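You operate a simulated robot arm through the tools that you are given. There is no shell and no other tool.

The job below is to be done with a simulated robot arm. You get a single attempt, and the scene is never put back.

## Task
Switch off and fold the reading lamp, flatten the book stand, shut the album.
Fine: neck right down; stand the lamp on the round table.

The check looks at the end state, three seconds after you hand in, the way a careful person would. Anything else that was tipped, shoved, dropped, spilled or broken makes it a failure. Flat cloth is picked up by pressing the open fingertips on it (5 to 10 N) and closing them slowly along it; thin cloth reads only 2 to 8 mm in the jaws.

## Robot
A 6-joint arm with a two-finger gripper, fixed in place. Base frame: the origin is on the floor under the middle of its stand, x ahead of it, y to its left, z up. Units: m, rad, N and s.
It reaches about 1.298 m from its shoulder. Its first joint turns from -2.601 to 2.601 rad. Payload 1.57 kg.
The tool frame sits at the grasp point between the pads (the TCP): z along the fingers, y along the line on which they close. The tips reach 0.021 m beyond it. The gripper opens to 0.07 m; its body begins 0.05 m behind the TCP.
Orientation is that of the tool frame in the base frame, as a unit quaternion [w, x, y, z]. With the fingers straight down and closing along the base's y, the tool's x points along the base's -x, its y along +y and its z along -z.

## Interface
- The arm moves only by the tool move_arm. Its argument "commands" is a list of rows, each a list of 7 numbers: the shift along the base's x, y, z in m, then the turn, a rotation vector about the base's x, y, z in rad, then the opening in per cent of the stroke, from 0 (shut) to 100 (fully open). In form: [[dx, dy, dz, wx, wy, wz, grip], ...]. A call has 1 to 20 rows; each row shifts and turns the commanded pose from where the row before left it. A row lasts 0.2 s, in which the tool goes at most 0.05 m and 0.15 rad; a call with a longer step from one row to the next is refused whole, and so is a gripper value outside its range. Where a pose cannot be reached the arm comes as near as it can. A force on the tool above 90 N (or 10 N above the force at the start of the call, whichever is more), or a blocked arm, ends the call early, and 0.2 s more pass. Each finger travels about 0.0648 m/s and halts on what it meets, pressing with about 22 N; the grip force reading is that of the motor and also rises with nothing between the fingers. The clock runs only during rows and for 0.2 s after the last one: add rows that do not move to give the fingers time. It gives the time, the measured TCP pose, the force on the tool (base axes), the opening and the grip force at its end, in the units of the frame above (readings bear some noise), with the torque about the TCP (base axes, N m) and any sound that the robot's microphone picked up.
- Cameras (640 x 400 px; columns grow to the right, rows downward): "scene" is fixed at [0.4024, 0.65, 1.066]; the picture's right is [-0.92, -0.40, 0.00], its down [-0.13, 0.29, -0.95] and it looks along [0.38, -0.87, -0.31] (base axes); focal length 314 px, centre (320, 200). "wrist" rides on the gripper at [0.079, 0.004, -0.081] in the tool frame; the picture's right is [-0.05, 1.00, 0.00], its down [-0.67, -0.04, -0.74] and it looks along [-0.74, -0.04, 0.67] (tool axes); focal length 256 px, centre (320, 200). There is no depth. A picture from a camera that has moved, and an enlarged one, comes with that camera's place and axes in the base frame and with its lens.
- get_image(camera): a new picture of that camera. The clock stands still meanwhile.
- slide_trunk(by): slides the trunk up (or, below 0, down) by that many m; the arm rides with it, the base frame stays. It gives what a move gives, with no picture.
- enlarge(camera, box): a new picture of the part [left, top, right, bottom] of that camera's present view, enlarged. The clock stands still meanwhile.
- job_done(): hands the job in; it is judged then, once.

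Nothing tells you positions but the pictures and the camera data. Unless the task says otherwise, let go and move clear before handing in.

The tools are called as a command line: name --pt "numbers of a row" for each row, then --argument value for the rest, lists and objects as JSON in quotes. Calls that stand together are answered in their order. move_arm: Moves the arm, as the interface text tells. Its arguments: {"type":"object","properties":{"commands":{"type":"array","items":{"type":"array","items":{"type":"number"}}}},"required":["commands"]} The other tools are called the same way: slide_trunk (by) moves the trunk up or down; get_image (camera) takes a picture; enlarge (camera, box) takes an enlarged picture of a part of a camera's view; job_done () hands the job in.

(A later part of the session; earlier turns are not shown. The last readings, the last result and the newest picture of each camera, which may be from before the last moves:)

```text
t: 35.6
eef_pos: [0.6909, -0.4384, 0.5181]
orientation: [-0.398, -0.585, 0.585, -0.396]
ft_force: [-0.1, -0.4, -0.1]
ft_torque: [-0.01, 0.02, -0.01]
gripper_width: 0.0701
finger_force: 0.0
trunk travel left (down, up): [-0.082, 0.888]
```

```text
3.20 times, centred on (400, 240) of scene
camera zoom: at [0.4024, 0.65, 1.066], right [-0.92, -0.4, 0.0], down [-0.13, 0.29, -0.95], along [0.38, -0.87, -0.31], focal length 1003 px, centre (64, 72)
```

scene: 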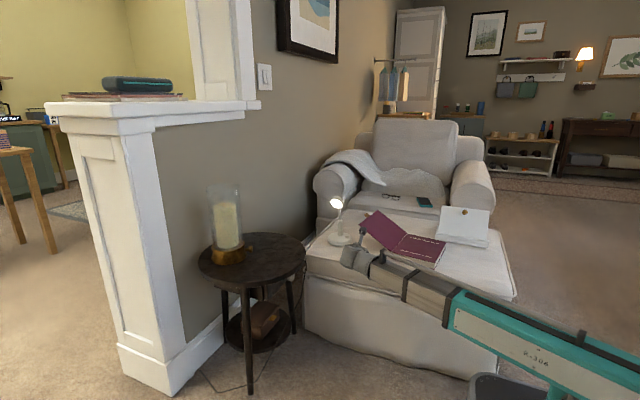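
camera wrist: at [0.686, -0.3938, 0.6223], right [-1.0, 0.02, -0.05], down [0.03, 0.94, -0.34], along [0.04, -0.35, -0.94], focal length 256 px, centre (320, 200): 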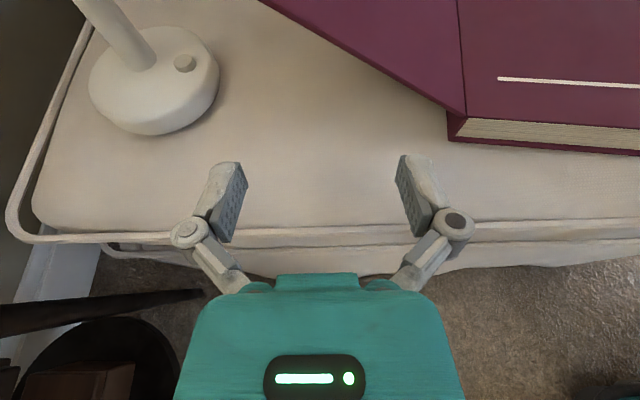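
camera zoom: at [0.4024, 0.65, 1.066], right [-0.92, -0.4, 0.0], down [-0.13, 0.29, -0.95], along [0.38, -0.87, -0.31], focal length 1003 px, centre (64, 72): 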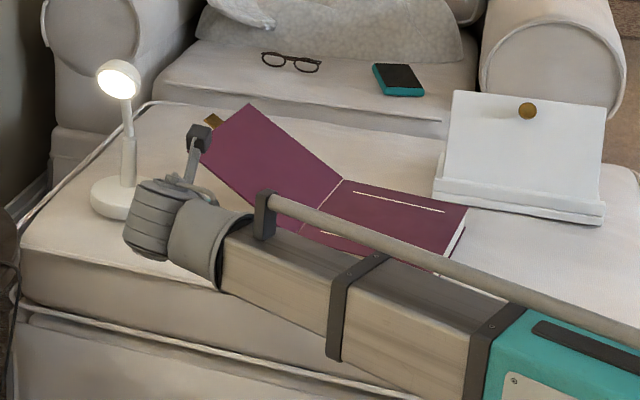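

I'll roll the gripper about 0.5 rad so the +x finger sits lower and the -x finger higher, which gives more clearance on both sides of the sloping cover.

move_arm --pt "0 0 0 0 0.116 0.046 100" --pt "0 0 0 0 0.116 0.046 100" --pt "0 0 0 0 0.116 0.046 100" --pt "0 0 0 0 0.116 0.046 100"

get_image --camera "wrist"

enlarge --camera "scene" --box '[300, 180, 500, 300]'

```text
t: 36.6
eef_pos: [0.6904, -0.4396, 0.5175]
orientation: [0.484, 0.712, -0.42, 0.285]
ft_force: [-0.1, 0.1, 0.4]
ft_torque: [0.01, -0.02, -0.01]
gripper_width: 0.0698
finger_force: 0.0
trunk travel left (down, up): [-0.082, 0.888]
```

```text
taken
camera wrist: at [0.7246, -0.3907, 0.6149], right [-0.9, -0.16, 0.4], down [-0.29, 0.91, -0.28], along [-0.32, -0.37, -0.87], focal length 256 px, centre (320, 200)
```

wrist: 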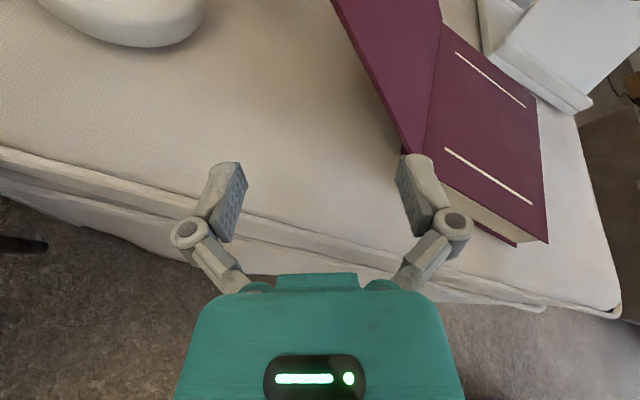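

```text
3.20 times, centred on (400, 240) of scene
camera zoom: at [0.4024, 0.65, 1.066], right [-0.92, -0.4, 0.0], down [-0.13, 0.29, -0.95], along [0.38, -0.87, -0.31], focal length 1003 px, centre (64, 72)
```

zoom: 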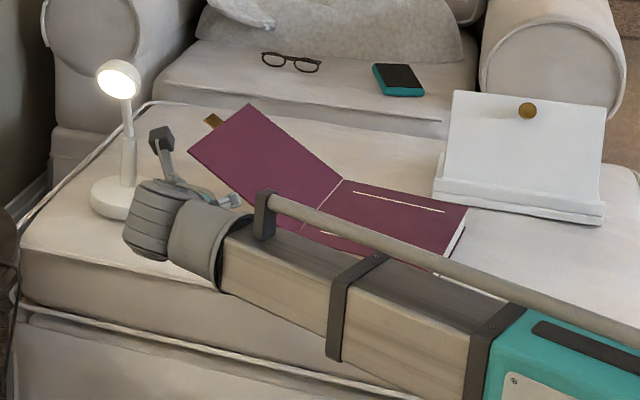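

The cover is seen edge-on and will pass midway between the fingers. I'll advance along -y to straddle it.

move_arm --pt "0 -0.023 0 0 0 0 100" --pt "0 -0.023 0 0 0 0 100" --pt "0 -0.023 0 0 0 0 100" --pt "0 -0.023 0 0 0 0 100" --pt "0 -0.023 0 0 0 0 100"

get_image --camera "wrist"

enlarge --camera "scene" --box '[300, 180, 500, 300]'

```text
t: 37.8
eef_pos: [0.6903, -0.5533, 0.5184]
orientation: [0.484, 0.712, -0.422, 0.286]
ft_force: [0.4, -0.2, 0.7]
ft_torque: [0.0, -0.02, 0.01]
gripper_width: 0.0703
finger_force: 0.0
trunk travel left (down, up): [-0.082, 0.888]
```

```text
taken
camera wrist: at [0.7235, -0.5058, 0.615], right [-0.9, -0.16, 0.4], down [-0.29, 0.91, -0.28], along [-0.32, -0.37, -0.87], focal length 256 px, centre (320, 200)
```

wrist: 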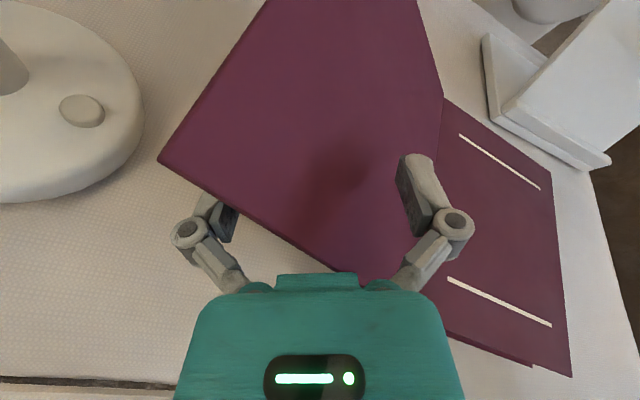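

```text
3.20 times, centred on (400, 240) of scene
camera zoom: at [0.4024, 0.65, 1.066], right [-0.92, -0.4, 0.0], down [-0.13, 0.29, -0.95], along [0.38, -0.87, -0.31], focal length 1003 px, centre (64, 72)
```

zoom: 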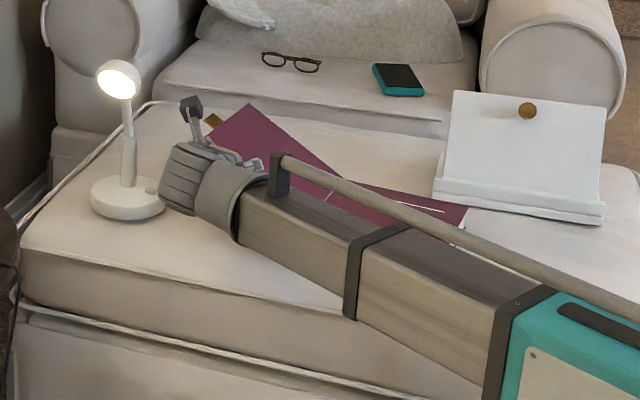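

The cover is now between the fingers. I'll lift with the trunk, then move toward -x.

slide_trunk --by 0.04

move_arm --pt "-0.01 0 0 0 0 0 100" --pt "-0.01 0 0 0 0 0 100" --pt "-0.01 0 0 0 0 0 100" --pt "-0.01 0 0 0 0 0 100"

get_image --camera "wrist"

enlarge --camera "scene" --box '[300, 180, 500, 300]'

```text
t: 38.6
eef_pos: [0.6883, -0.5531, 0.5588]
orientation: [0.484, 0.712, -0.422, 0.286]
ft_force: [-0.4, 0.1, -0.3]
ft_torque: [0.03, 0.07, 0.0]
gripper_width: 0.07
finger_force: 0.1
trunk travel left (down, up): [-0.122, 0.848]
```

```text
t: 39.6
eef_pos: [0.6481, -0.5521, 0.5579]
orientation: [0.484, 0.712, -0.422, 0.286]
ft_force: [0.6, 0.5, 0.7]
ft_torque: [-0.01, -0.01, 0.03]
gripper_width: 0.07
finger_force: 0.2
trunk travel left (down, up): [-0.122, 0.848]
```

```text
taken
camera wrist: at [0.6831, -0.5048, 0.655], right [-0.9, -0.16, 0.4], down [-0.29, 0.91, -0.28], along [-0.32, -0.37, -0.87], focal length 256 px, centre (320, 200)
```

wrist: 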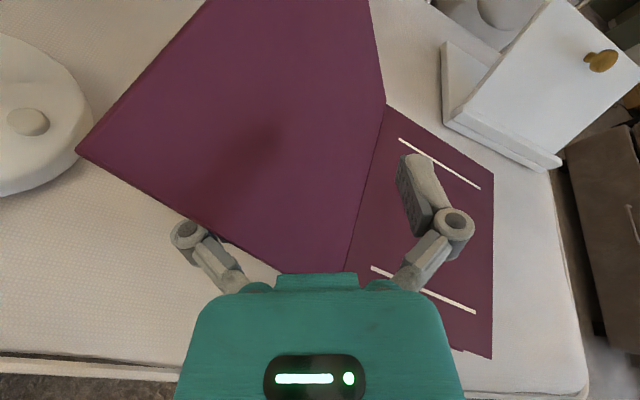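

```text
3.20 times, centred on (400, 240) of scene
camera zoom: at [0.4024, 0.65, 1.066], right [-0.92, -0.4, 0.0], down [-0.13, 0.29, -0.95], along [0.38, -0.87, -0.31], focal length 1003 px, centre (64, 72)
```

zoom: 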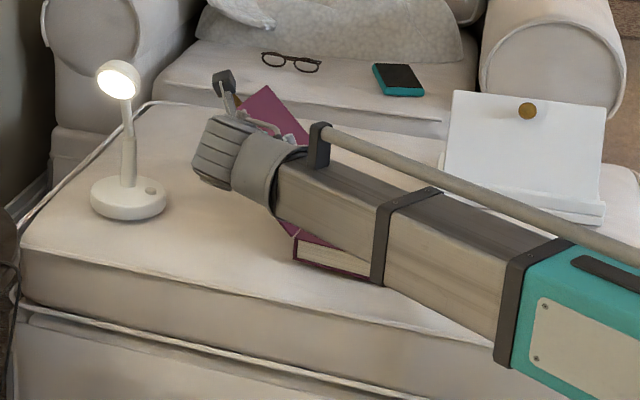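

slide_trunk --by 0.025

move_arm --pt "-0.01 0 0 0 -0.06 -0.024 100" --pt "-0.01 0 0 0 -0.06 -0.024 100" --pt "-0.01 0 0 0 -0.06 -0.024 100" --pt "-0.01 0 0 0 -0.06 -0.024 100"

get_image --camera "wrist"

enlarge --camera "scene" --box '[300, 180, 500, 300]'

```text
t: 40.3
eef_pos: [0.6483, -0.5526, 0.583]
orientation: [0.483, 0.712, -0.422, 0.286]
ft_force: [0.6, -0.4, -0.3]
ft_torque: [-0.03, 0.0, 0.0]
gripper_width: 0.0701
finger_force: 0.2
trunk travel left (down, up): [-0.147, 0.823]
```

```text
t: 41.3
eef_pos: [0.6092, -0.5528, 0.5825]
orientation: [0.443, 0.65, -0.511, 0.346]
ft_force: [-0.2, 1.8, 0.2]
ft_torque: [-0.01, -0.01, 0.03]
gripper_width: 0.07
finger_force: 0.1
trunk travel left (down, up): [-0.147, 0.823]
```

```text
taken
camera wrist: at [0.6241, -0.5075, 0.6859], right [-0.98, -0.07, 0.17], down [-0.12, 0.93, -0.33], along [-0.14, -0.35, -0.93], focal length 256 px, centre (320, 200)
```

wrist: 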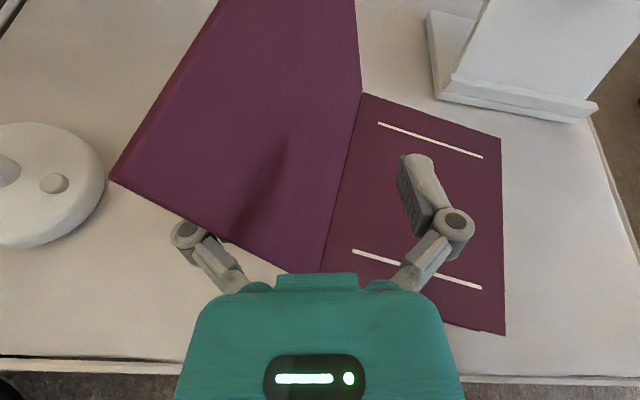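

```text
3.20 times, centred on (400, 240) of scene
camera zoom: at [0.4024, 0.65, 1.066], right [-0.92, -0.4, 0.0], down [-0.13, 0.29, -0.95], along [0.38, -0.87, -0.31], focal length 1003 px, centre (64, 72)
```

zoom: 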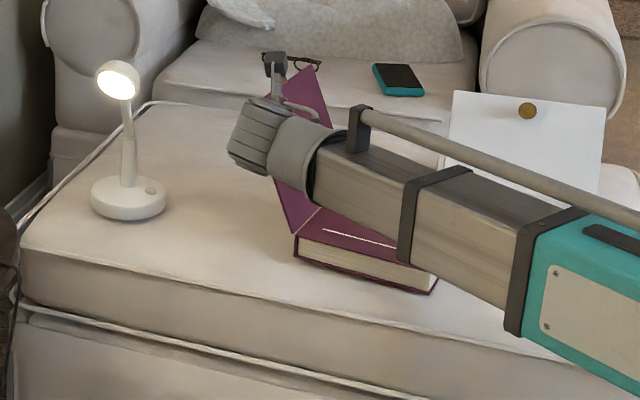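

There is a small sideways force, so the cover's edge is probably brushing the finger bases. I'll back off slightly in +y while continuing over.

move_arm --pt "0 0.007 0 0 0 0 100" --pt "0 0.006 0 0 0 0 100" --pt "-0.01 0 0 0 -0.06 -0.024 100" --pt "-0.01 0 0 0 -0.06 -0.024 100"

get_image --camera "wrist"

enlarge --camera "scene" --box '[300, 180, 500, 300]'

```text
t: 42.3
eef_pos: [0.5897, -0.5388, 0.5828]
orientation: [0.42, 0.617, -0.551, 0.374]
ft_force: [0.0, 0.1, 0.5]
ft_torque: [0.0, -0.03, 0.0]
gripper_width: 0.0702
finger_force: 0.1
trunk travel left (down, up): [-0.147, 0.823]
```

```text
taken
camera wrist: at [0.5941, -0.4943, 0.6872], right [-1.0, -0.02, 0.06], down [-0.04, 0.94, -0.34], along [-0.05, -0.35, -0.94], focal length 256 px, centre (320, 200)
```

wrist: 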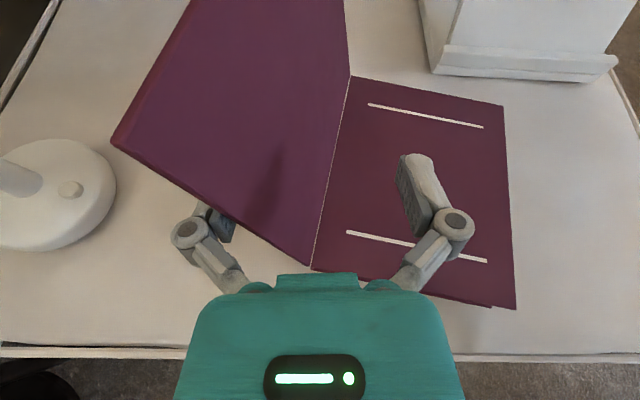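

```text
3.20 times, centred on (400, 240) of scene
camera zoom: at [0.4024, 0.65, 1.066], right [-0.92, -0.4, 0.0], down [-0.13, 0.29, -0.95], along [0.38, -0.87, -0.31], focal length 1003 px, centre (64, 72)
```

zoom: 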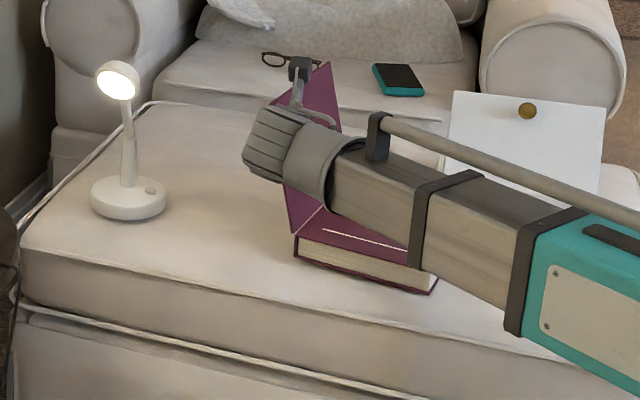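

move_arm --pt "-0.01 0.001 0 0 -0.05 -0.02 100" --pt "-0.01 0.001 0 0 -0.05 -0.02 100" --pt "-0.01 0.001 0 0 -0.05 -0.02 100" --pt "-0.01 0.001 0 0 -0.05 -0.02 100" --pt "-0.008 0.001 0 0 -0.05 -0.02 100" --pt "0 0 0 0 0 0 100"

get_image --camera "wrist"

enlarge --camera "scene" --box '[300, 180, 500, 300]'

```text
t: 43.7
eef_pos: [0.5397, -0.5345, 0.5819]
orientation: [-0.367, -0.536, 0.629, -0.426]
ft_force: [0.1, -0.3, 0.1]
ft_torque: [-0.03, 0.0, -0.01]
gripper_width: 0.07
finger_force: 0.0
trunk travel left (down, up): [-0.147, 0.823]
```

```text
taken
camera wrist: at [0.5246, -0.4882, 0.6857], right [-0.98, 0.08, -0.19], down [0.14, 0.93, -0.33], along [0.15, -0.35, -0.92], focal length 256 px, centre (320, 200)
```

wrist: 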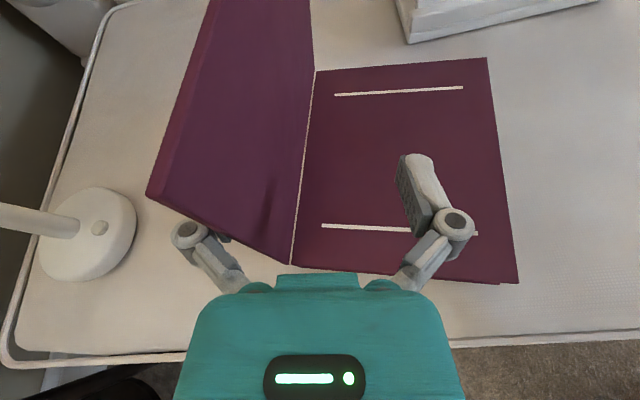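

```text
3.20 times, centred on (400, 240) of scene
camera zoom: at [0.4024, 0.65, 1.066], right [-0.92, -0.4, 0.0], down [-0.13, 0.29, -0.95], along [0.38, -0.87, -0.31], focal length 1003 px, centre (64, 72)
```

zoom: 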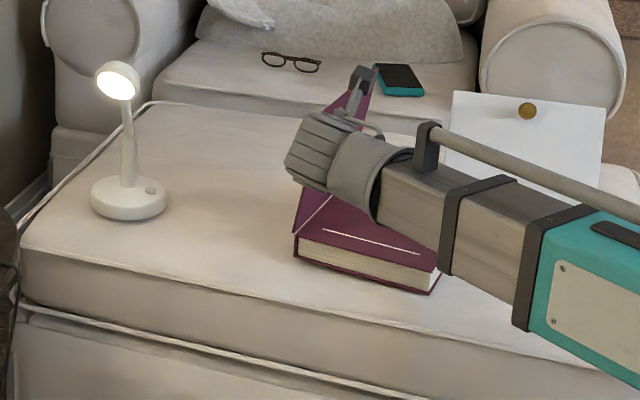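

move_arm --pt "-0.01 0.001 0 0 -0.05 -0.02 100" --pt "-0.01 0.001 0 0 -0.05 -0.02 100" --pt "-0.01 0.001 0 0 -0.05 -0.02 100" --pt "0 0 0 0 0 0 100" --pt "0 0 0 0 0 0 100"

get_image --camera "wrist"

enlarge --camera "scene" --box '[300, 180, 500, 300]'

```text
t: 44.9
eef_pos: [0.5108, -0.5317, 0.5831]
orientation: [-0.331, -0.485, 0.67, -0.454]
ft_force: [-0.6, 1.0, 0.4]
ft_torque: [0.0, -0.01, -0.03]
gripper_width: 0.0702
finger_force: 0.1
trunk travel left (down, up): [-0.147, 0.823]
```

```text
taken
camera wrist: at [0.4821, -0.484, 0.6824], right [-0.93, 0.14, -0.34], down [0.24, 0.92, -0.3], along [0.27, -0.36, -0.89], focal length 256 px, centre (320, 200)
```

wrist: 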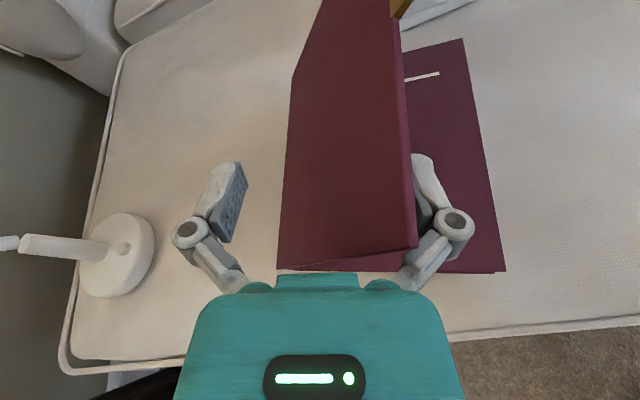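

```text
3.20 times, centred on (400, 240) of scene
camera zoom: at [0.4024, 0.65, 1.066], right [-0.92, -0.4, 0.0], down [-0.13, 0.29, -0.95], along [0.38, -0.87, -0.31], focal length 1003 px, centre (64, 72)
```

zoom: 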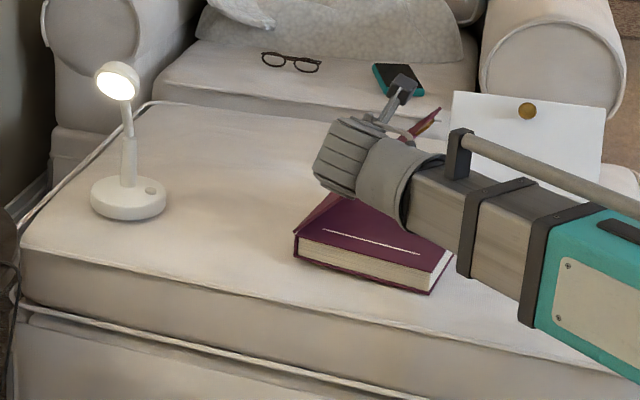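

The cover passed vertical and now rests on the -x finger. I'll back off a little in +y, level the gripper, then lower it gently.

move_arm --pt "0 0.006 0 0 0 0 100" --pt "0 0.006 0 0 0 0 100" --pt "0 0 0 0 0.1 0.04 100" --pt "0 0 0 0 0.1 0.04 100" --pt "0 0 0 0 0.1 0.04 100"

slide_trunk --by -0.05

get_image --camera "wrist"

enlarge --camera "scene" --box '[300, 180, 500, 300]'

```text
t: 46.1
eef_pos: [0.5101, -0.5196, 0.5824]
orientation: [0.399, 0.587, -0.583, 0.395]
ft_force: [-0.2, 0.5, -0.3]
ft_torque: [-0.03, 0.0, 0.01]
gripper_width: 0.07
finger_force: 0.1
trunk travel left (down, up): [-0.147, 0.823]
```

```text
t: 47.0
eef_pos: [0.5109, -0.5196, 0.5337]
orientation: [0.398, 0.587, -0.584, 0.395]
ft_force: [0.2, 0.7, -0.5]
ft_torque: [-0.05, 0.0, -0.03]
gripper_width: 0.07
finger_force: 0.0
trunk travel left (down, up): [-0.097, 0.873]
```

```text
taken
camera wrist: at [0.5072, -0.4742, 0.6372], right [-1.0, 0.02, -0.04], down [0.03, 0.94, -0.34], along [0.03, -0.35, -0.94], focal length 256 px, centre (320, 200)
```

wrist: 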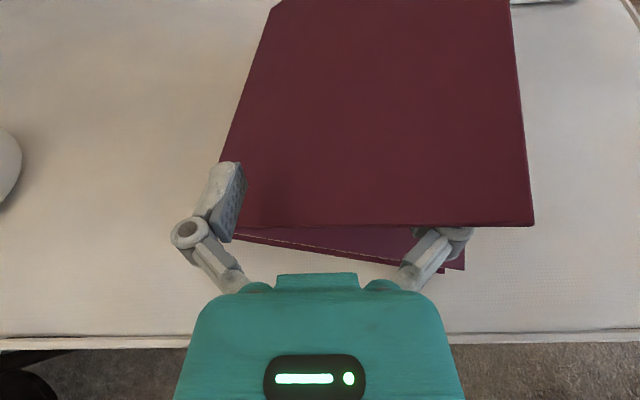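

```text
3.20 times, centred on (400, 240) of scene
camera zoom: at [0.4024, 0.65, 1.066], right [-0.92, -0.4, 0.0], down [-0.13, 0.29, -0.95], along [0.38, -0.87, -0.31], focal length 1003 px, centre (64, 72)
```

zoom: 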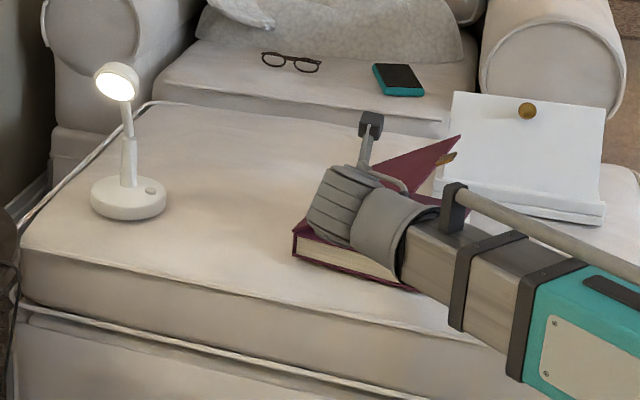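

slide_trunk --by -0.03

get_image --camera "wrist"

enlarge --camera "scene" --box '[300, 180, 500, 300]'

```text
t: 47.8
eef_pos: [0.5097, -0.5201, 0.5057]
orientation: [0.399, 0.585, -0.584, 0.397]
ft_force: [-1.5, -2.0, 26.4]
ft_torque: [-0.61, -2.04, -0.17]
gripper_width: 0.07
finger_force: 0.1
trunk travel left (down, up): [-0.067, 0.903]
```

```text
taken
camera wrist: at [0.5063, -0.4737, 0.6093], right [-1.0, 0.02, -0.05], down [0.03, 0.94, -0.35], along [0.04, -0.35, -0.94], focal length 256 px, centre (320, 200)
```

wrist: 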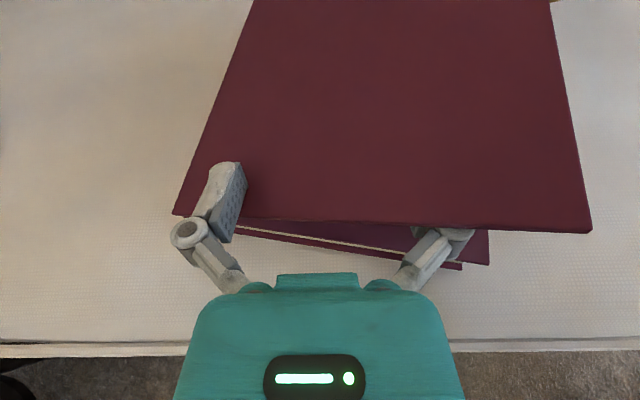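

```text
3.20 times, centred on (400, 240) of scene
camera zoom: at [0.4024, 0.65, 1.066], right [-0.92, -0.4, 0.0], down [-0.13, 0.29, -0.95], along [0.38, -0.87, -0.31], focal length 1003 px, centre (64, 72)
```

zoom: 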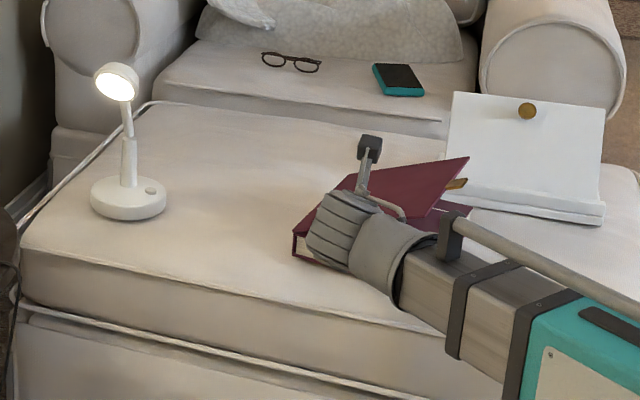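

The lower +x knuckle is pressing on the spine (26 N), so I'll raise right away and then roll the gripper so only the -x finger stays low.

slide_trunk --by 0.02

move_arm --pt "-0.006 0.001 0 0 -0.1 -0.04 100" --pt "-0.006 0.001 0 0 -0.1 -0.04 100" --pt "-0.006 0.001 0 0 -0.1 -0.04 100" --pt "-0.006 0.001 0 0 -0.1 -0.04 100" --pt "-0.006 0.001 0 0 -0.1 -0.04 100"

get_image --camera "wrist"

enlarge --camera "scene" --box '[300, 180, 500, 300]'

```text
t: 48.4
eef_pos: [0.5104, -0.5189, 0.524]
orientation: [0.4, 0.586, -0.584, 0.395]
ft_force: [-0.4, 0.0, -0.1]
ft_torque: [-0.02, -0.02, -0.06]
gripper_width: 0.0701
finger_force: 0.0
trunk travel left (down, up): [-0.087, 0.883]
```

```text
t: 49.6
eef_pos: [0.4811, -0.5142, 0.5227]
orientation: [-0.28, -0.409, 0.72, -0.486]
ft_force: [-1.3, 0.0, -0.6]
ft_torque: [-0.02, 0.0, 0.0]
gripper_width: 0.0698
finger_force: 0.1
trunk travel left (down, up): [-0.087, 0.883]
```

```text
taken
camera wrist: at [0.4368, -0.4641, 0.6149], right [-0.83, 0.21, -0.51], down [0.37, 0.9, -0.24], along [0.41, -0.39, -0.82], focal length 256 px, centre (320, 200)
```

wrist: 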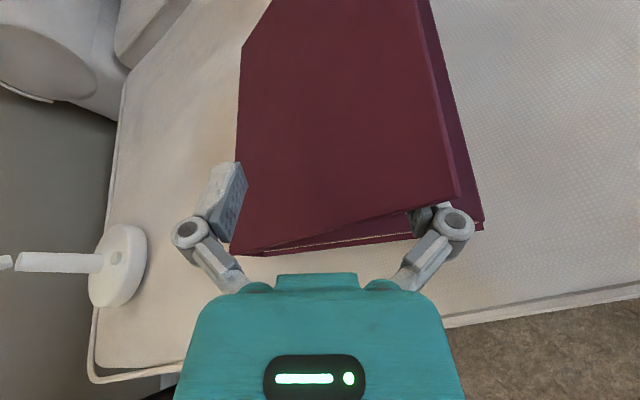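

```text
3.20 times, centred on (400, 240) of scene
camera zoom: at [0.4024, 0.65, 1.066], right [-0.92, -0.4, 0.0], down [-0.13, 0.29, -0.95], along [0.38, -0.87, -0.31], focal length 1003 px, centre (64, 72)
```

zoom: 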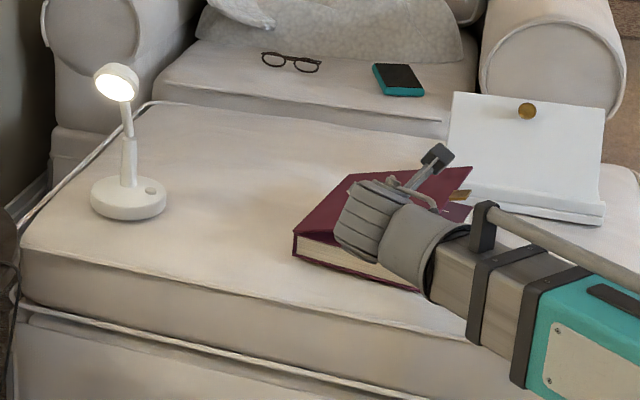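

The cover is nearly closed, propped on the -x finger. I'll withdraw along +y so it drops shut.

move_arm --pt "0 0.012 0 0 0 0 100" --pt "0 0.012 0 0 0 0 100" --pt "0 0.015 0 0 0 0 100" --pt "0 0.02 0 0 0 0 100" --pt "0 0.03 0 0 0 0 100" --pt "0 0.03 0 0 0 0 100"

get_image --camera "wrist"

enlarge --camera "scene" --box '[300, 180, 500, 300]'

```text
t: 51.0
eef_pos: [0.482, -0.3978, 0.5217]
orientation: [-0.279, -0.41, 0.719, -0.487]
ft_force: [-0.1, 0.0, -0.3]
ft_torque: [0.0, 0.0, -0.02]
gripper_width: 0.0703
finger_force: 0.1
out of reach, approached as far as the arm can: row 6
trunk travel left (down, up): [-0.087, 0.883]
```

```text
taken
camera wrist: at [0.4384, -0.3478, 0.6149], right [-0.83, 0.21, -0.51], down [0.37, 0.9, -0.24], along [0.41, -0.39, -0.82], focal length 256 px, centre (320, 200)
```

wrist: 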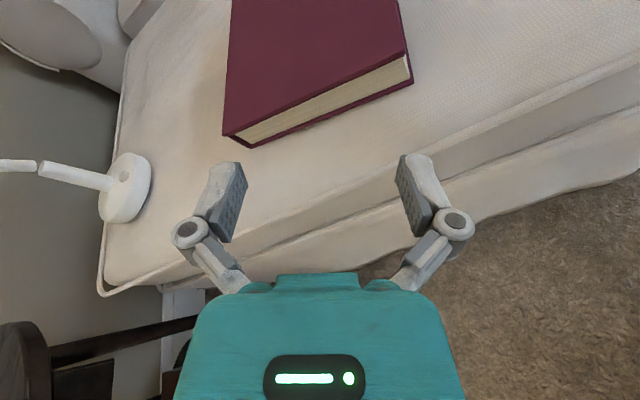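

```text
3.20 times, centred on (400, 240) of scene
camera zoom: at [0.4024, 0.65, 1.066], right [-0.92, -0.4, 0.0], down [-0.13, 0.29, -0.95], along [0.38, -0.87, -0.31], focal length 1003 px, centre (64, 72)
```

zoom: 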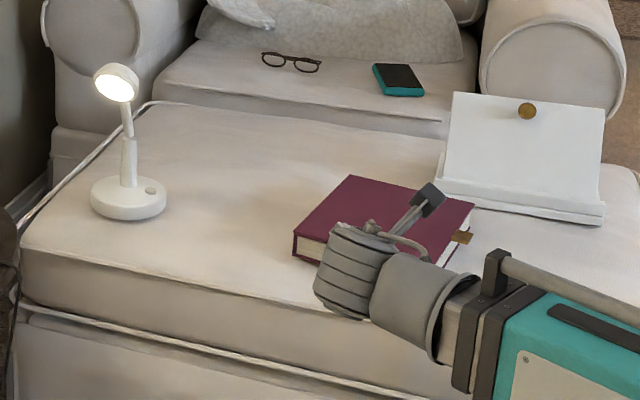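

The album is shut, with its brass tab lying out over the fore edge. I'll raise, level the gripper and look over the whole ottoman again.

slide_trunk --by 0.3

move_arm --pt "0 0 0 0 0.1 0.04 100" --pt "0 0 0 0 0.1 0.04 100" --pt "0 0 0 0 0.1 0.04 100" --pt "0 0 0 0 0.1 0.04 100" --pt "0 0 0 0 0.1 0.04 100"

get_image --camera "wrist"

enlarge --camera "scene" --box '[300, 180, 500, 300]'

```text
t: 54.0
eef_pos: [0.4826, -0.3987, 0.8225]
orientation: [-0.28, -0.41, 0.719, -0.486]
ft_force: [0.1, -0.1, -0.6]
ft_torque: [-0.04, 0.01, 0.03]
gripper_width: 0.07
finger_force: 0.0
trunk travel left (down, up): [-0.387, 0.583]
```

```text
t: 55.2
eef_pos: [0.4824, -0.3992, 0.8225]
orientation: [0.4, 0.586, -0.584, 0.394]
ft_force: [-0.3, 0.1, 0.0]
ft_torque: [-0.01, 0.0, -0.04]
gripper_width: 0.0701
finger_force: 0.0
trunk travel left (down, up): [-0.387, 0.583]
```

```text
taken
camera wrist: at [0.4791, -0.3527, 0.9273], right [-1.0, 0.02, -0.04], down [0.03, 0.94, -0.34], along [0.03, -0.35, -0.94], focal length 256 px, centre (320, 200)
```

wrist: 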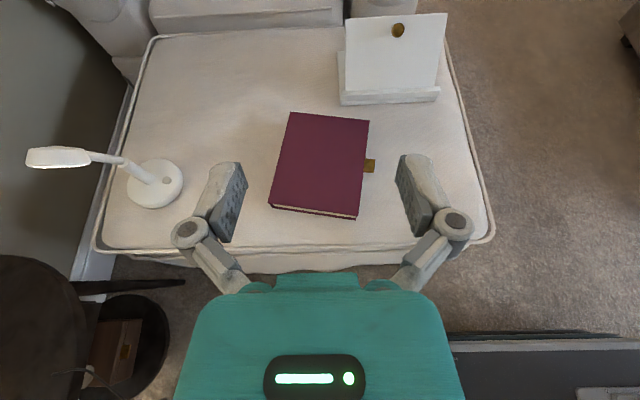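

```text
3.20 times, centred on (400, 240) of scene
camera zoom: at [0.4024, 0.65, 1.066], right [-0.92, -0.4, 0.0], down [-0.13, 0.29, -0.95], along [0.38, -0.87, -0.31], focal length 1003 px, centre (64, 72)
```

zoom: 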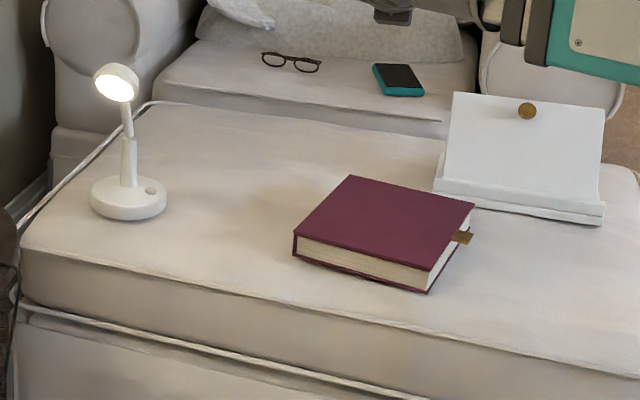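

The album is closed, and the lamp and stand haven't moved. Next I'll look at the book stand from its +x side to understand how it folds.

move_arm --pt "0 0 -0.0255 0.149 0 0 60" --pt "0 0 -0.0237 0.149 0 0 20" --pt "0 0 -0.0208 0.149 0 0 0" --pt "0 0 -0.0178 0.149 0 0 0" --pt "0 0 -0.0143 0.149 0 0 0" --pt "0 0 -0.0104 0.149 0 0 0" --pt "0 0 -0.0064 0.149 0 0 0" --pt "0 0 -0.002 0.149 0 0 0"

move_arm --pt "0.006 -0.045 0 0 0 0.143 0" --pt "0.006 -0.045 0 0 0 0.143 0" --pt "0.006 -0.045 0 0 0 0.143 0" --pt "0.006 -0.045 0 0 0 0.143 0" --pt "0.006 -0.045 0 0 0 0.143 0" --pt "0.006 -0.045 0 0 0 0.143 0" --pt "0.006 -0.045 0 0 0 0.143 0" --pt "0.006 -0.045 0 0 0 0.143 0" --pt "0.006 -0.045 0 0 0 0.143 0" --pt "0.006 -0.045 0 0 0 0.143 0" --pt "0.006 -0.045 0 0 0 0.143 0"

get_image --camera "wrist"

get_image --camera "scene"

```text
t: 57.0
eef_pos: [0.4817, -0.3994, 0.7056]
orientation: [0.001, 0.71, -0.705, -0.002]
ft_force: [0.0, 1.4, -0.2]
ft_torque: [-0.03, 0.03, -0.02]
gripper_width: 0.0002
finger_force: 22.0
out of reach, approached as far as the arm can: row 7
trunk travel left (down, up): [-0.387, 0.583]
```

```text
t: 59.4
eef_pos: [0.632, -0.5645, 0.7059]
orientation: [0.024, 0.902, -0.43, -0.004]
ft_force: [0.4, -0.1, -0.4]
ft_torque: [0.02, 0.01, 0.0]
gripper_width: 0.0
finger_force: 22.1
out of reach, approached as far as the arm can: row 4, 5, 6, 7, 8, 9, 10, 11
trunk travel left (down, up): [-0.387, 0.583]
```

```text
taken
camera wrist: at [0.6817, -0.6261, 0.7885], right [-0.81, -0.59, 0.05], down [-0.37, 0.57, 0.73], along [-0.46, 0.58, -0.68], focal length 256 px, centre (320, 200)
```

wrist: 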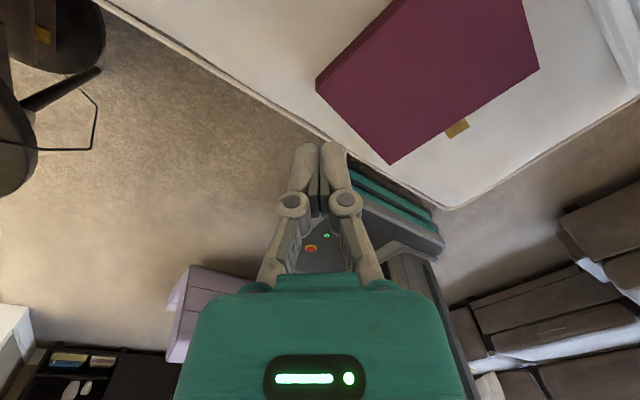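

```text
taken
```

scene: 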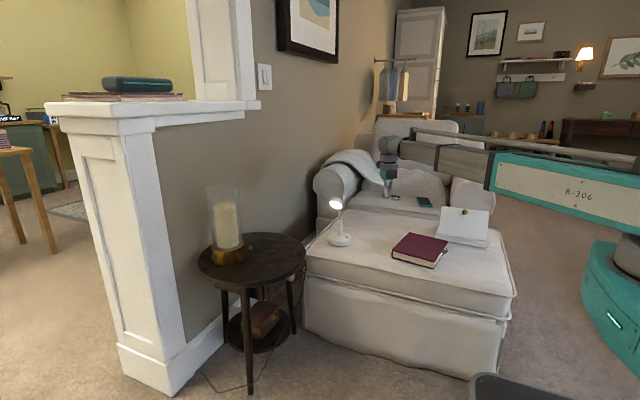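

The wrist yaw hit its limit in that direction (about ±170° from the camera-inward pose). I'll turn the other way and view the stand from the -x side instead.

move_arm --pt "-0.032 -0.0197 0 0 0 -0.1406 0" --pt "-0.032 -0.0197 0 0 0 -0.1406 0" --pt "-0.032 -0.0197 0 0 0 -0.1406 0" --pt "-0.032 -0.0197 0 0 0 -0.1406 0" --pt "-0.032 -0.0197 0 0 0 -0.1406 0" --pt "-0.032 -0.0197 0 0 0 -0.1406 0" --pt "-0.032 -0.0197 0 0 0 -0.1406 0" --pt "-0.032 -0.0197 0 0 0 -0.1406 0" --pt "-0.032 -0.0197 0 0 0 -0.1406 0" --pt "-0.032 -0.0197 0 0 0 -0.1406 0" --pt "-0.032 -0.0197 0 0 0 -0.1406 0" --pt "-0.032 -0.0197 0 0 0 -0.1406 0" --pt "-0.032 -0.0197 0 0 0 -0.1406 0" --pt "-0.032 -0.0197 0 0 0 -0.1406 0" --pt "-0.032 -0.0197 0 0 0 -0.1406 0" --pt "-0.032 -0.0197 0 0 0 -0.1406 0"

get_image --camera "wrist"

get_image --camera "scene"

```text
t: 62.8
eef_pos: [0.1192, -0.8791, 0.7074]
orientation: [-0.006, 0.0, 1.0, 0.024]
ft_force: [0.0, 0.4, 0.1]
ft_torque: [-0.02, 0.0, -0.01]
gripper_width: 0.0
finger_force: 22.1
trunk travel left (down, up): [-0.387, 0.583]
```

```text
taken
camera wrist: at [0.0408, -0.8798, 0.7885], right [0.05, 1.0, 0.05], down [0.67, -0.07, 0.73], along [0.74, -0.01, -0.68], focal length 256 px, centre (320, 200)
```

wrist: 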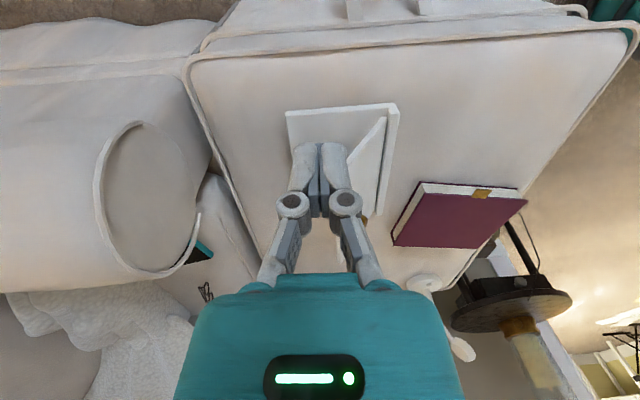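

```text
taken
```

scene: 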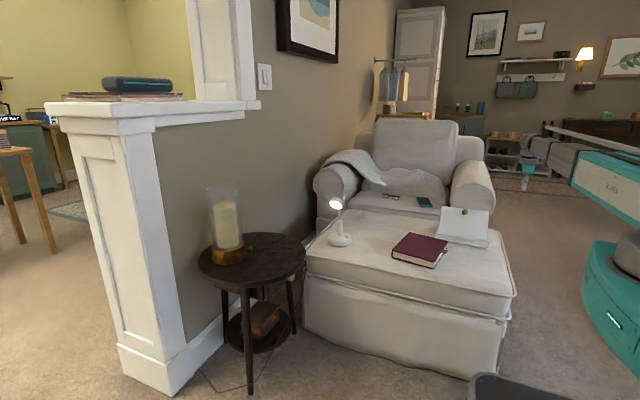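

move_arm --pt "0 0.02 0 0 0 0 100" --pt "0 0.02 0 0 0 0 100" --pt "0 0 0 0 0 0 100"

enlarge --camera "wrist" --box '[240, 80, 420, 260]'

```text
t: 63.6
eef_pos: [0.1204, -0.8374, 0.706]
orientation: [-0.006, -0.001, 1.0, 0.023]
ft_force: [0.5, 0.8, 0.2]
ft_torque: [0.02, 0.02, 0.05]
gripper_width: 0.0695
finger_force: 0.0
trunk travel left (down, up): [-0.387, 0.583]
```

```text
2.22 times, centred on (330, 170) of wrist
camera zoom: at [0.0419, -0.8381, 0.7885], right [0.05, 1.0, 0.05], down [0.67, -0.07, 0.73], along [0.74, -0.01, -0.68], focal length 569 px, centre (298, 267)
```

zoom: 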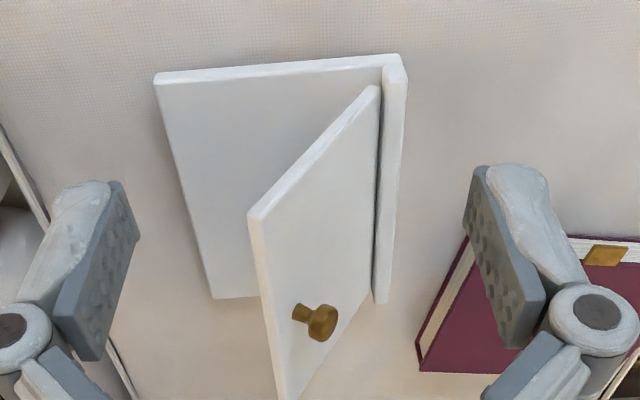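

The stand is clear now: a base plate (x 0.22–0.44, y -0.77 to -0.92) with a back plate hinged near the front lip at y≈-0.785, leaning back at about 54° with a brass knob near its top. I'll press it down backward with closed vertical fingers beside the knob, using only trunk motion.

move_arm --pt "0.033 0.001 0 -0.02 -0.006 0 50" --pt "0.033 0.001 0 -0.026 -0.006 0 0" --pt "0.033 0.001 0 0 0 0 0" --pt "0.033 0.002 0 0 0 0 0" --pt "0.033 0.002 0 0 0 0 0" --pt "0 0 0 0 0 0 0"

slide_trunk --by -0.09

get_image --camera "wrist"

enlarge --camera "scene" --box '[400, 150, 540, 260]'

```text
t: 65.0
eef_pos: [0.2855, -0.8328, 0.7051]
orientation: [0.0, 0.0, 1.0, -0.001]
ft_force: [0.0, 0.2, 0.7]
ft_torque: [0.0, 0.0, 0.01]
gripper_width: 0.0
finger_force: 22.1
trunk travel left (down, up): [-0.387, 0.583]
```

```text
t: 66.3
eef_pos: [0.2854, -0.8332, 0.6159]
orientation: [0.0, -0.001, 1.0, 0.0]
ft_force: [-0.2, 0.3, -0.4]
ft_torque: [-0.01, -0.03, -0.05]
gripper_width: 0.0
finger_force: 22.3
trunk travel left (down, up): [-0.297, 0.673]
```

```text
taken
camera wrist: at [0.2062, -0.8292, 0.6972], right [0.05, 1.0, 0.0], down [0.67, -0.04, 0.75], along [0.74, -0.04, -0.67], focal length 256 px, centre (320, 200)
```

wrist: 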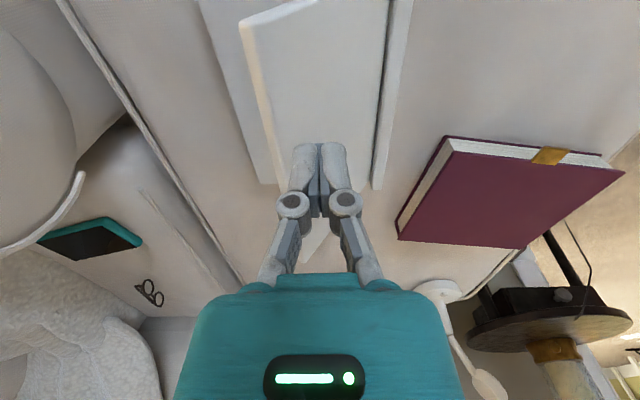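

```text
3.64 times, centred on (470, 205) of scene
camera zoom: at [0.4024, 0.65, 1.066], right [-0.92, -0.4, 0.0], down [-0.13, 0.29, -0.95], along [0.38, -0.87, -0.31], focal length 1140 px, centre (-226, 182)
```

zoom: 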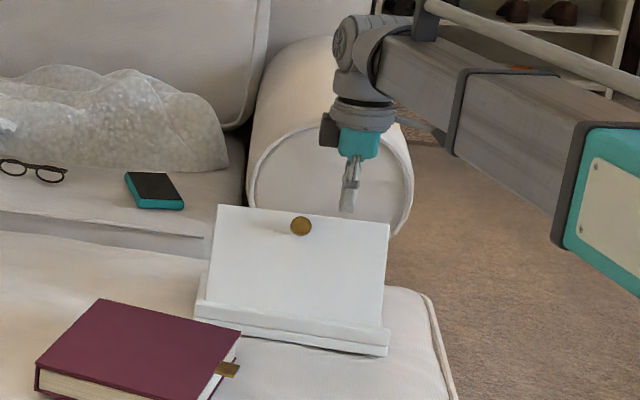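

slide_trunk --by -0.035

slide_trunk --by -0.015

get_image --camera "wrist"

enlarge --camera "scene" --box '[400, 150, 540, 260]'

```text
t: 67.1
eef_pos: [0.285, -0.8319, 0.5803]
orientation: [0.0, 0.0, 1.0, 0.0]
ft_force: [-0.3, 0.1, 0.0]
ft_torque: [0.04, 0.0, 0.03]
gripper_width: 0.0
finger_force: 21.6
trunk travel left (down, up): [-0.262, 0.708]
```

```text
t: 67.7
eef_pos: [0.2856, -0.8319, 0.5653]
orientation: [0.0, 0.0, 1.0, 0.0]
ft_force: [-0.3, -0.3, -0.3]
ft_torque: [0.01, -0.01, 0.01]
gripper_width: 0.0
finger_force: 21.6
trunk travel left (down, up): [-0.247, 0.723]
```

```text
taken
camera wrist: at [0.2062, -0.8292, 0.6472], right [0.05, 1.0, 0.0], down [0.67, -0.04, 0.75], along [0.74, -0.04, -0.67], focal length 256 px, centre (320, 200)
```

wrist: 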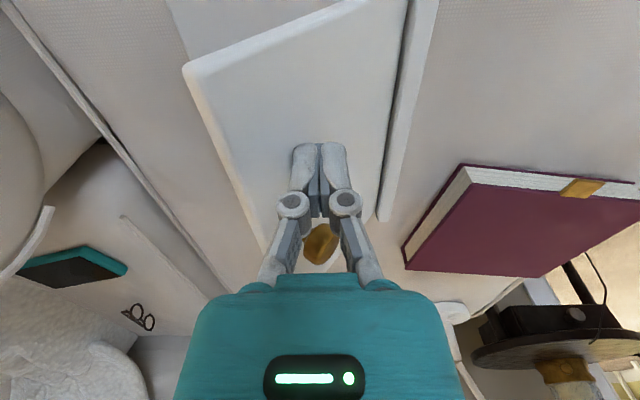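

```text
3.64 times, centred on (470, 205) of scene
camera zoom: at [0.4024, 0.65, 1.066], right [-0.92, -0.4, 0.0], down [-0.13, 0.29, -0.95], along [0.38, -0.87, -0.31], focal length 1140 px, centre (-226, 182)
```

zoom: 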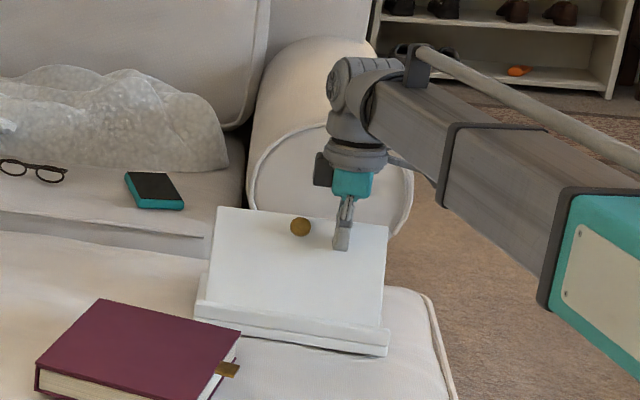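

slide_trunk --by -0.012

slide_trunk --by -0.012

enlarge --camera "scene" --box '[400, 150, 540, 260]'

```text
t: 68.3
eef_pos: [0.2862, -0.8327, 0.5533]
orientation: [0.0, -0.001, 1.0, 0.001]
ft_force: [0.7, 0.4, 0.9]
ft_torque: [0.01, -0.01, -0.03]
gripper_width: 0.0
finger_force: 22.2
trunk travel left (down, up): [-0.235, 0.735]
```

```text
t: 68.9
eef_pos: [0.2843, -0.8323, 0.542]
orientation: [0.0, -0.001, 1.0, 0.0]
ft_force: [0.4, -0.4, -0.1]
ft_torque: [0.01, -0.02, -0.01]
gripper_width: 0.0
finger_force: 22.3
trunk travel left (down, up): [-0.223, 0.747]
```

```text
3.64 times, centred on (470, 205) of scene
camera zoom: at [0.4024, 0.65, 1.066], right [-0.92, -0.4, 0.0], down [-0.13, 0.29, -0.95], along [0.38, -0.87, -0.31], focal length 1140 px, centre (-226, 182)
```

zoom: 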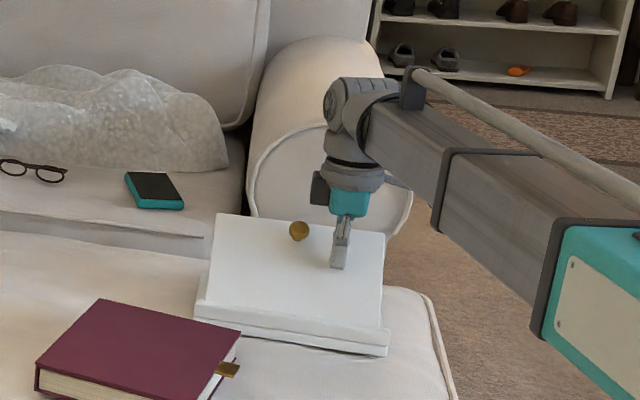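

The plate is folding down with almost no force and the stand isn't sliding. I'll continue in small steps.

slide_trunk --by -0.02

slide_trunk --by -0.015

enlarge --camera "scene" --box '[400, 150, 540, 260]'

get_image --camera "wrist"

```text
t: 69.6
eef_pos: [0.2852, -0.8318, 0.5211]
orientation: [0.0, -0.002, 1.0, 0.0]
ft_force: [0.2, 1.1, -0.5]
ft_torque: [0.02, 0.01, -0.02]
gripper_width: 0.0002
finger_force: 22.3
trunk travel left (down, up): [-0.203, 0.767]
```

```text
t: 70.2
eef_pos: [0.2852, -0.8328, 0.5061]
orientation: [0.0, -0.001, 1.0, 0.0]
ft_force: [-0.6, -0.8, -0.2]
ft_torque: [0.02, 0.01, 0.0]
gripper_width: 0.0
finger_force: 21.5
trunk travel left (down, up): [-0.188, 0.782]
```

```text
3.64 times, centred on (470, 205) of scene
camera zoom: at [0.4024, 0.65, 1.066], right [-0.92, -0.4, 0.0], down [-0.13, 0.29, -0.95], along [0.38, -0.87, -0.31], focal length 1140 px, centre (-226, 182)
```

zoom: 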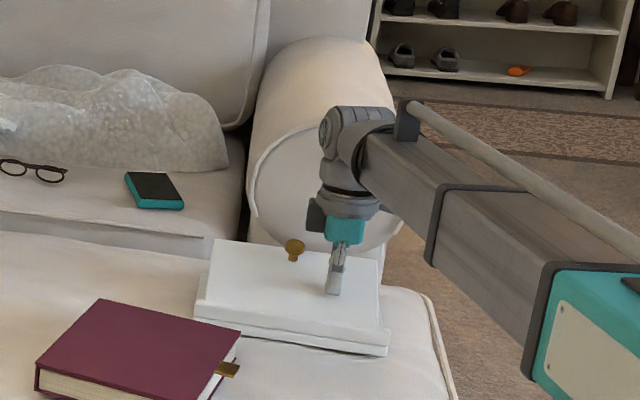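

```text
taken
camera wrist: at [0.2063, -0.8292, 0.5881], right [0.05, 1.0, 0.0], down [0.67, -0.04, 0.75], along [0.74, -0.04, -0.67], focal length 256 px, centre (320, 200)
```

wrist: 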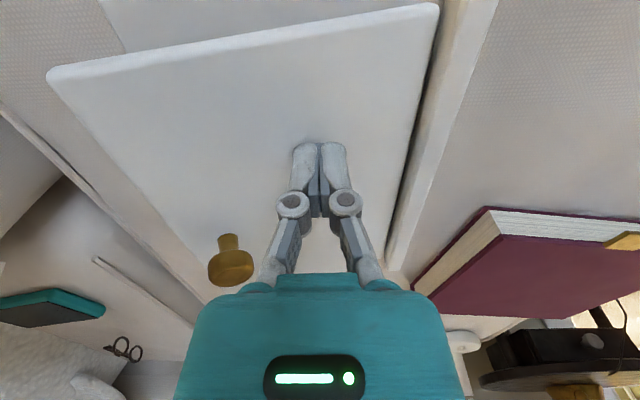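

slide_trunk --by -0.01

slide_trunk --by -0.008

enlarge --camera "scene" --box '[400, 150, 540, 260]'

```text
t: 70.8
eef_pos: [0.285, -0.8314, 0.4967]
orientation: [0.0, -0.001, 1.0, 0.0]
ft_force: [-0.8, 0.0, 0.2]
ft_torque: [0.0, 0.02, 0.0]
gripper_width: 0.0002
finger_force: 22.0
trunk travel left (down, up): [-0.178, 0.792]
```

```text
t: 71.3
eef_pos: [0.2863, -0.8326, 0.4894]
orientation: [0.0, -0.001, 1.0, 0.0]
ft_force: [-0.2, 0.5, -0.5]
ft_torque: [-0.02, 0.01, 0.0]
gripper_width: 0.0002
finger_force: 22.1
trunk travel left (down, up): [-0.17, 0.8]
```

```text
3.64 times, centred on (470, 205) of scene
camera zoom: at [0.4024, 0.65, 1.066], right [-0.92, -0.4, 0.0], down [-0.13, 0.29, -0.95], along [0.38, -0.87, -0.31], focal length 1140 px, centre (-226, 182)
```

zoom: 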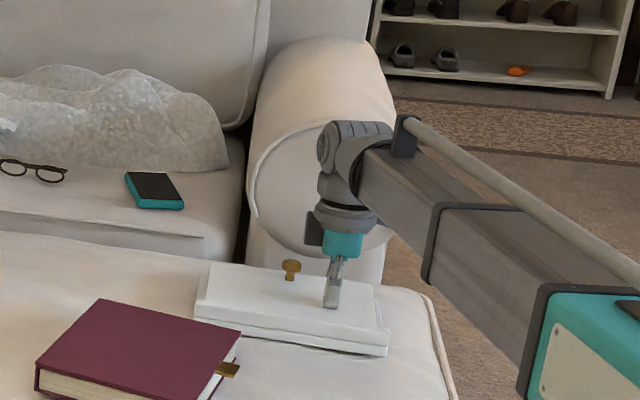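

slide_trunk --by -0.006

slide_trunk --by -0.004

enlarge --camera "scene" --box '[400, 150, 540, 260]'

get_image --camera "wrist"

```text
t: 71.9
eef_pos: [0.2852, -0.832, 0.4846]
orientation: [0.0, 0.0, 1.0, 0.0]
ft_force: [2.3, -5.9, 23.1]
ft_torque: [-0.14, 0.0, -0.01]
gripper_width: 0.0061
finger_force: 22.3
trunk travel left (down, up): [-0.164, 0.806]
```

```text
t: 72.4
eef_pos: [0.2856, -0.8318, 0.4838]
orientation: [0.002, 0.0, 1.0, -0.003]
ft_force: [5.2, -19.0, 68.2]
ft_torque: [-0.31, -0.07, -0.03]
gripper_width: 0.0061
finger_force: 22.1
trunk travel left (down, up): [-0.16, 0.81]
```

```text
3.64 times, centred on (470, 205) of scene
camera zoom: at [0.4024, 0.65, 1.066], right [-0.92, -0.4, 0.0], down [-0.13, 0.29, -0.95], along [0.38, -0.87, -0.31], focal length 1140 px, centre (-226, 182)
```

zoom: 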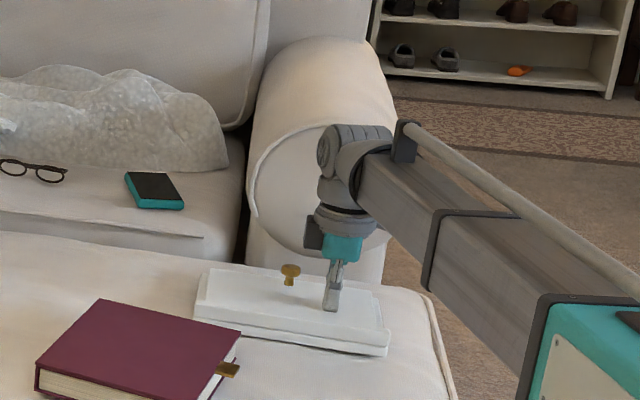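

```text
taken
camera wrist: at [0.2059, -0.8284, 0.5653], right [0.05, 1.0, -0.01], down [0.66, -0.03, 0.75], along [0.75, -0.04, -0.66], focal length 256 px, centre (320, 200)
```

wrist: 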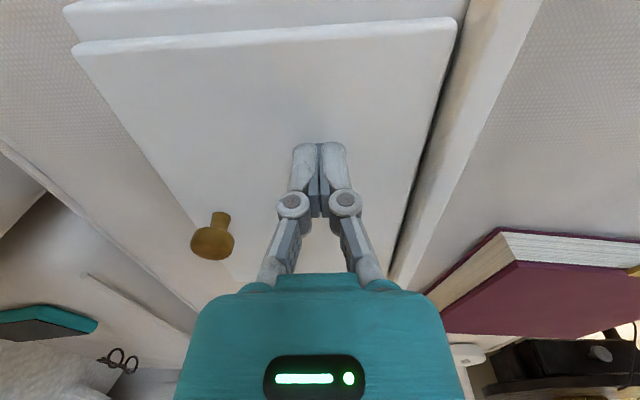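

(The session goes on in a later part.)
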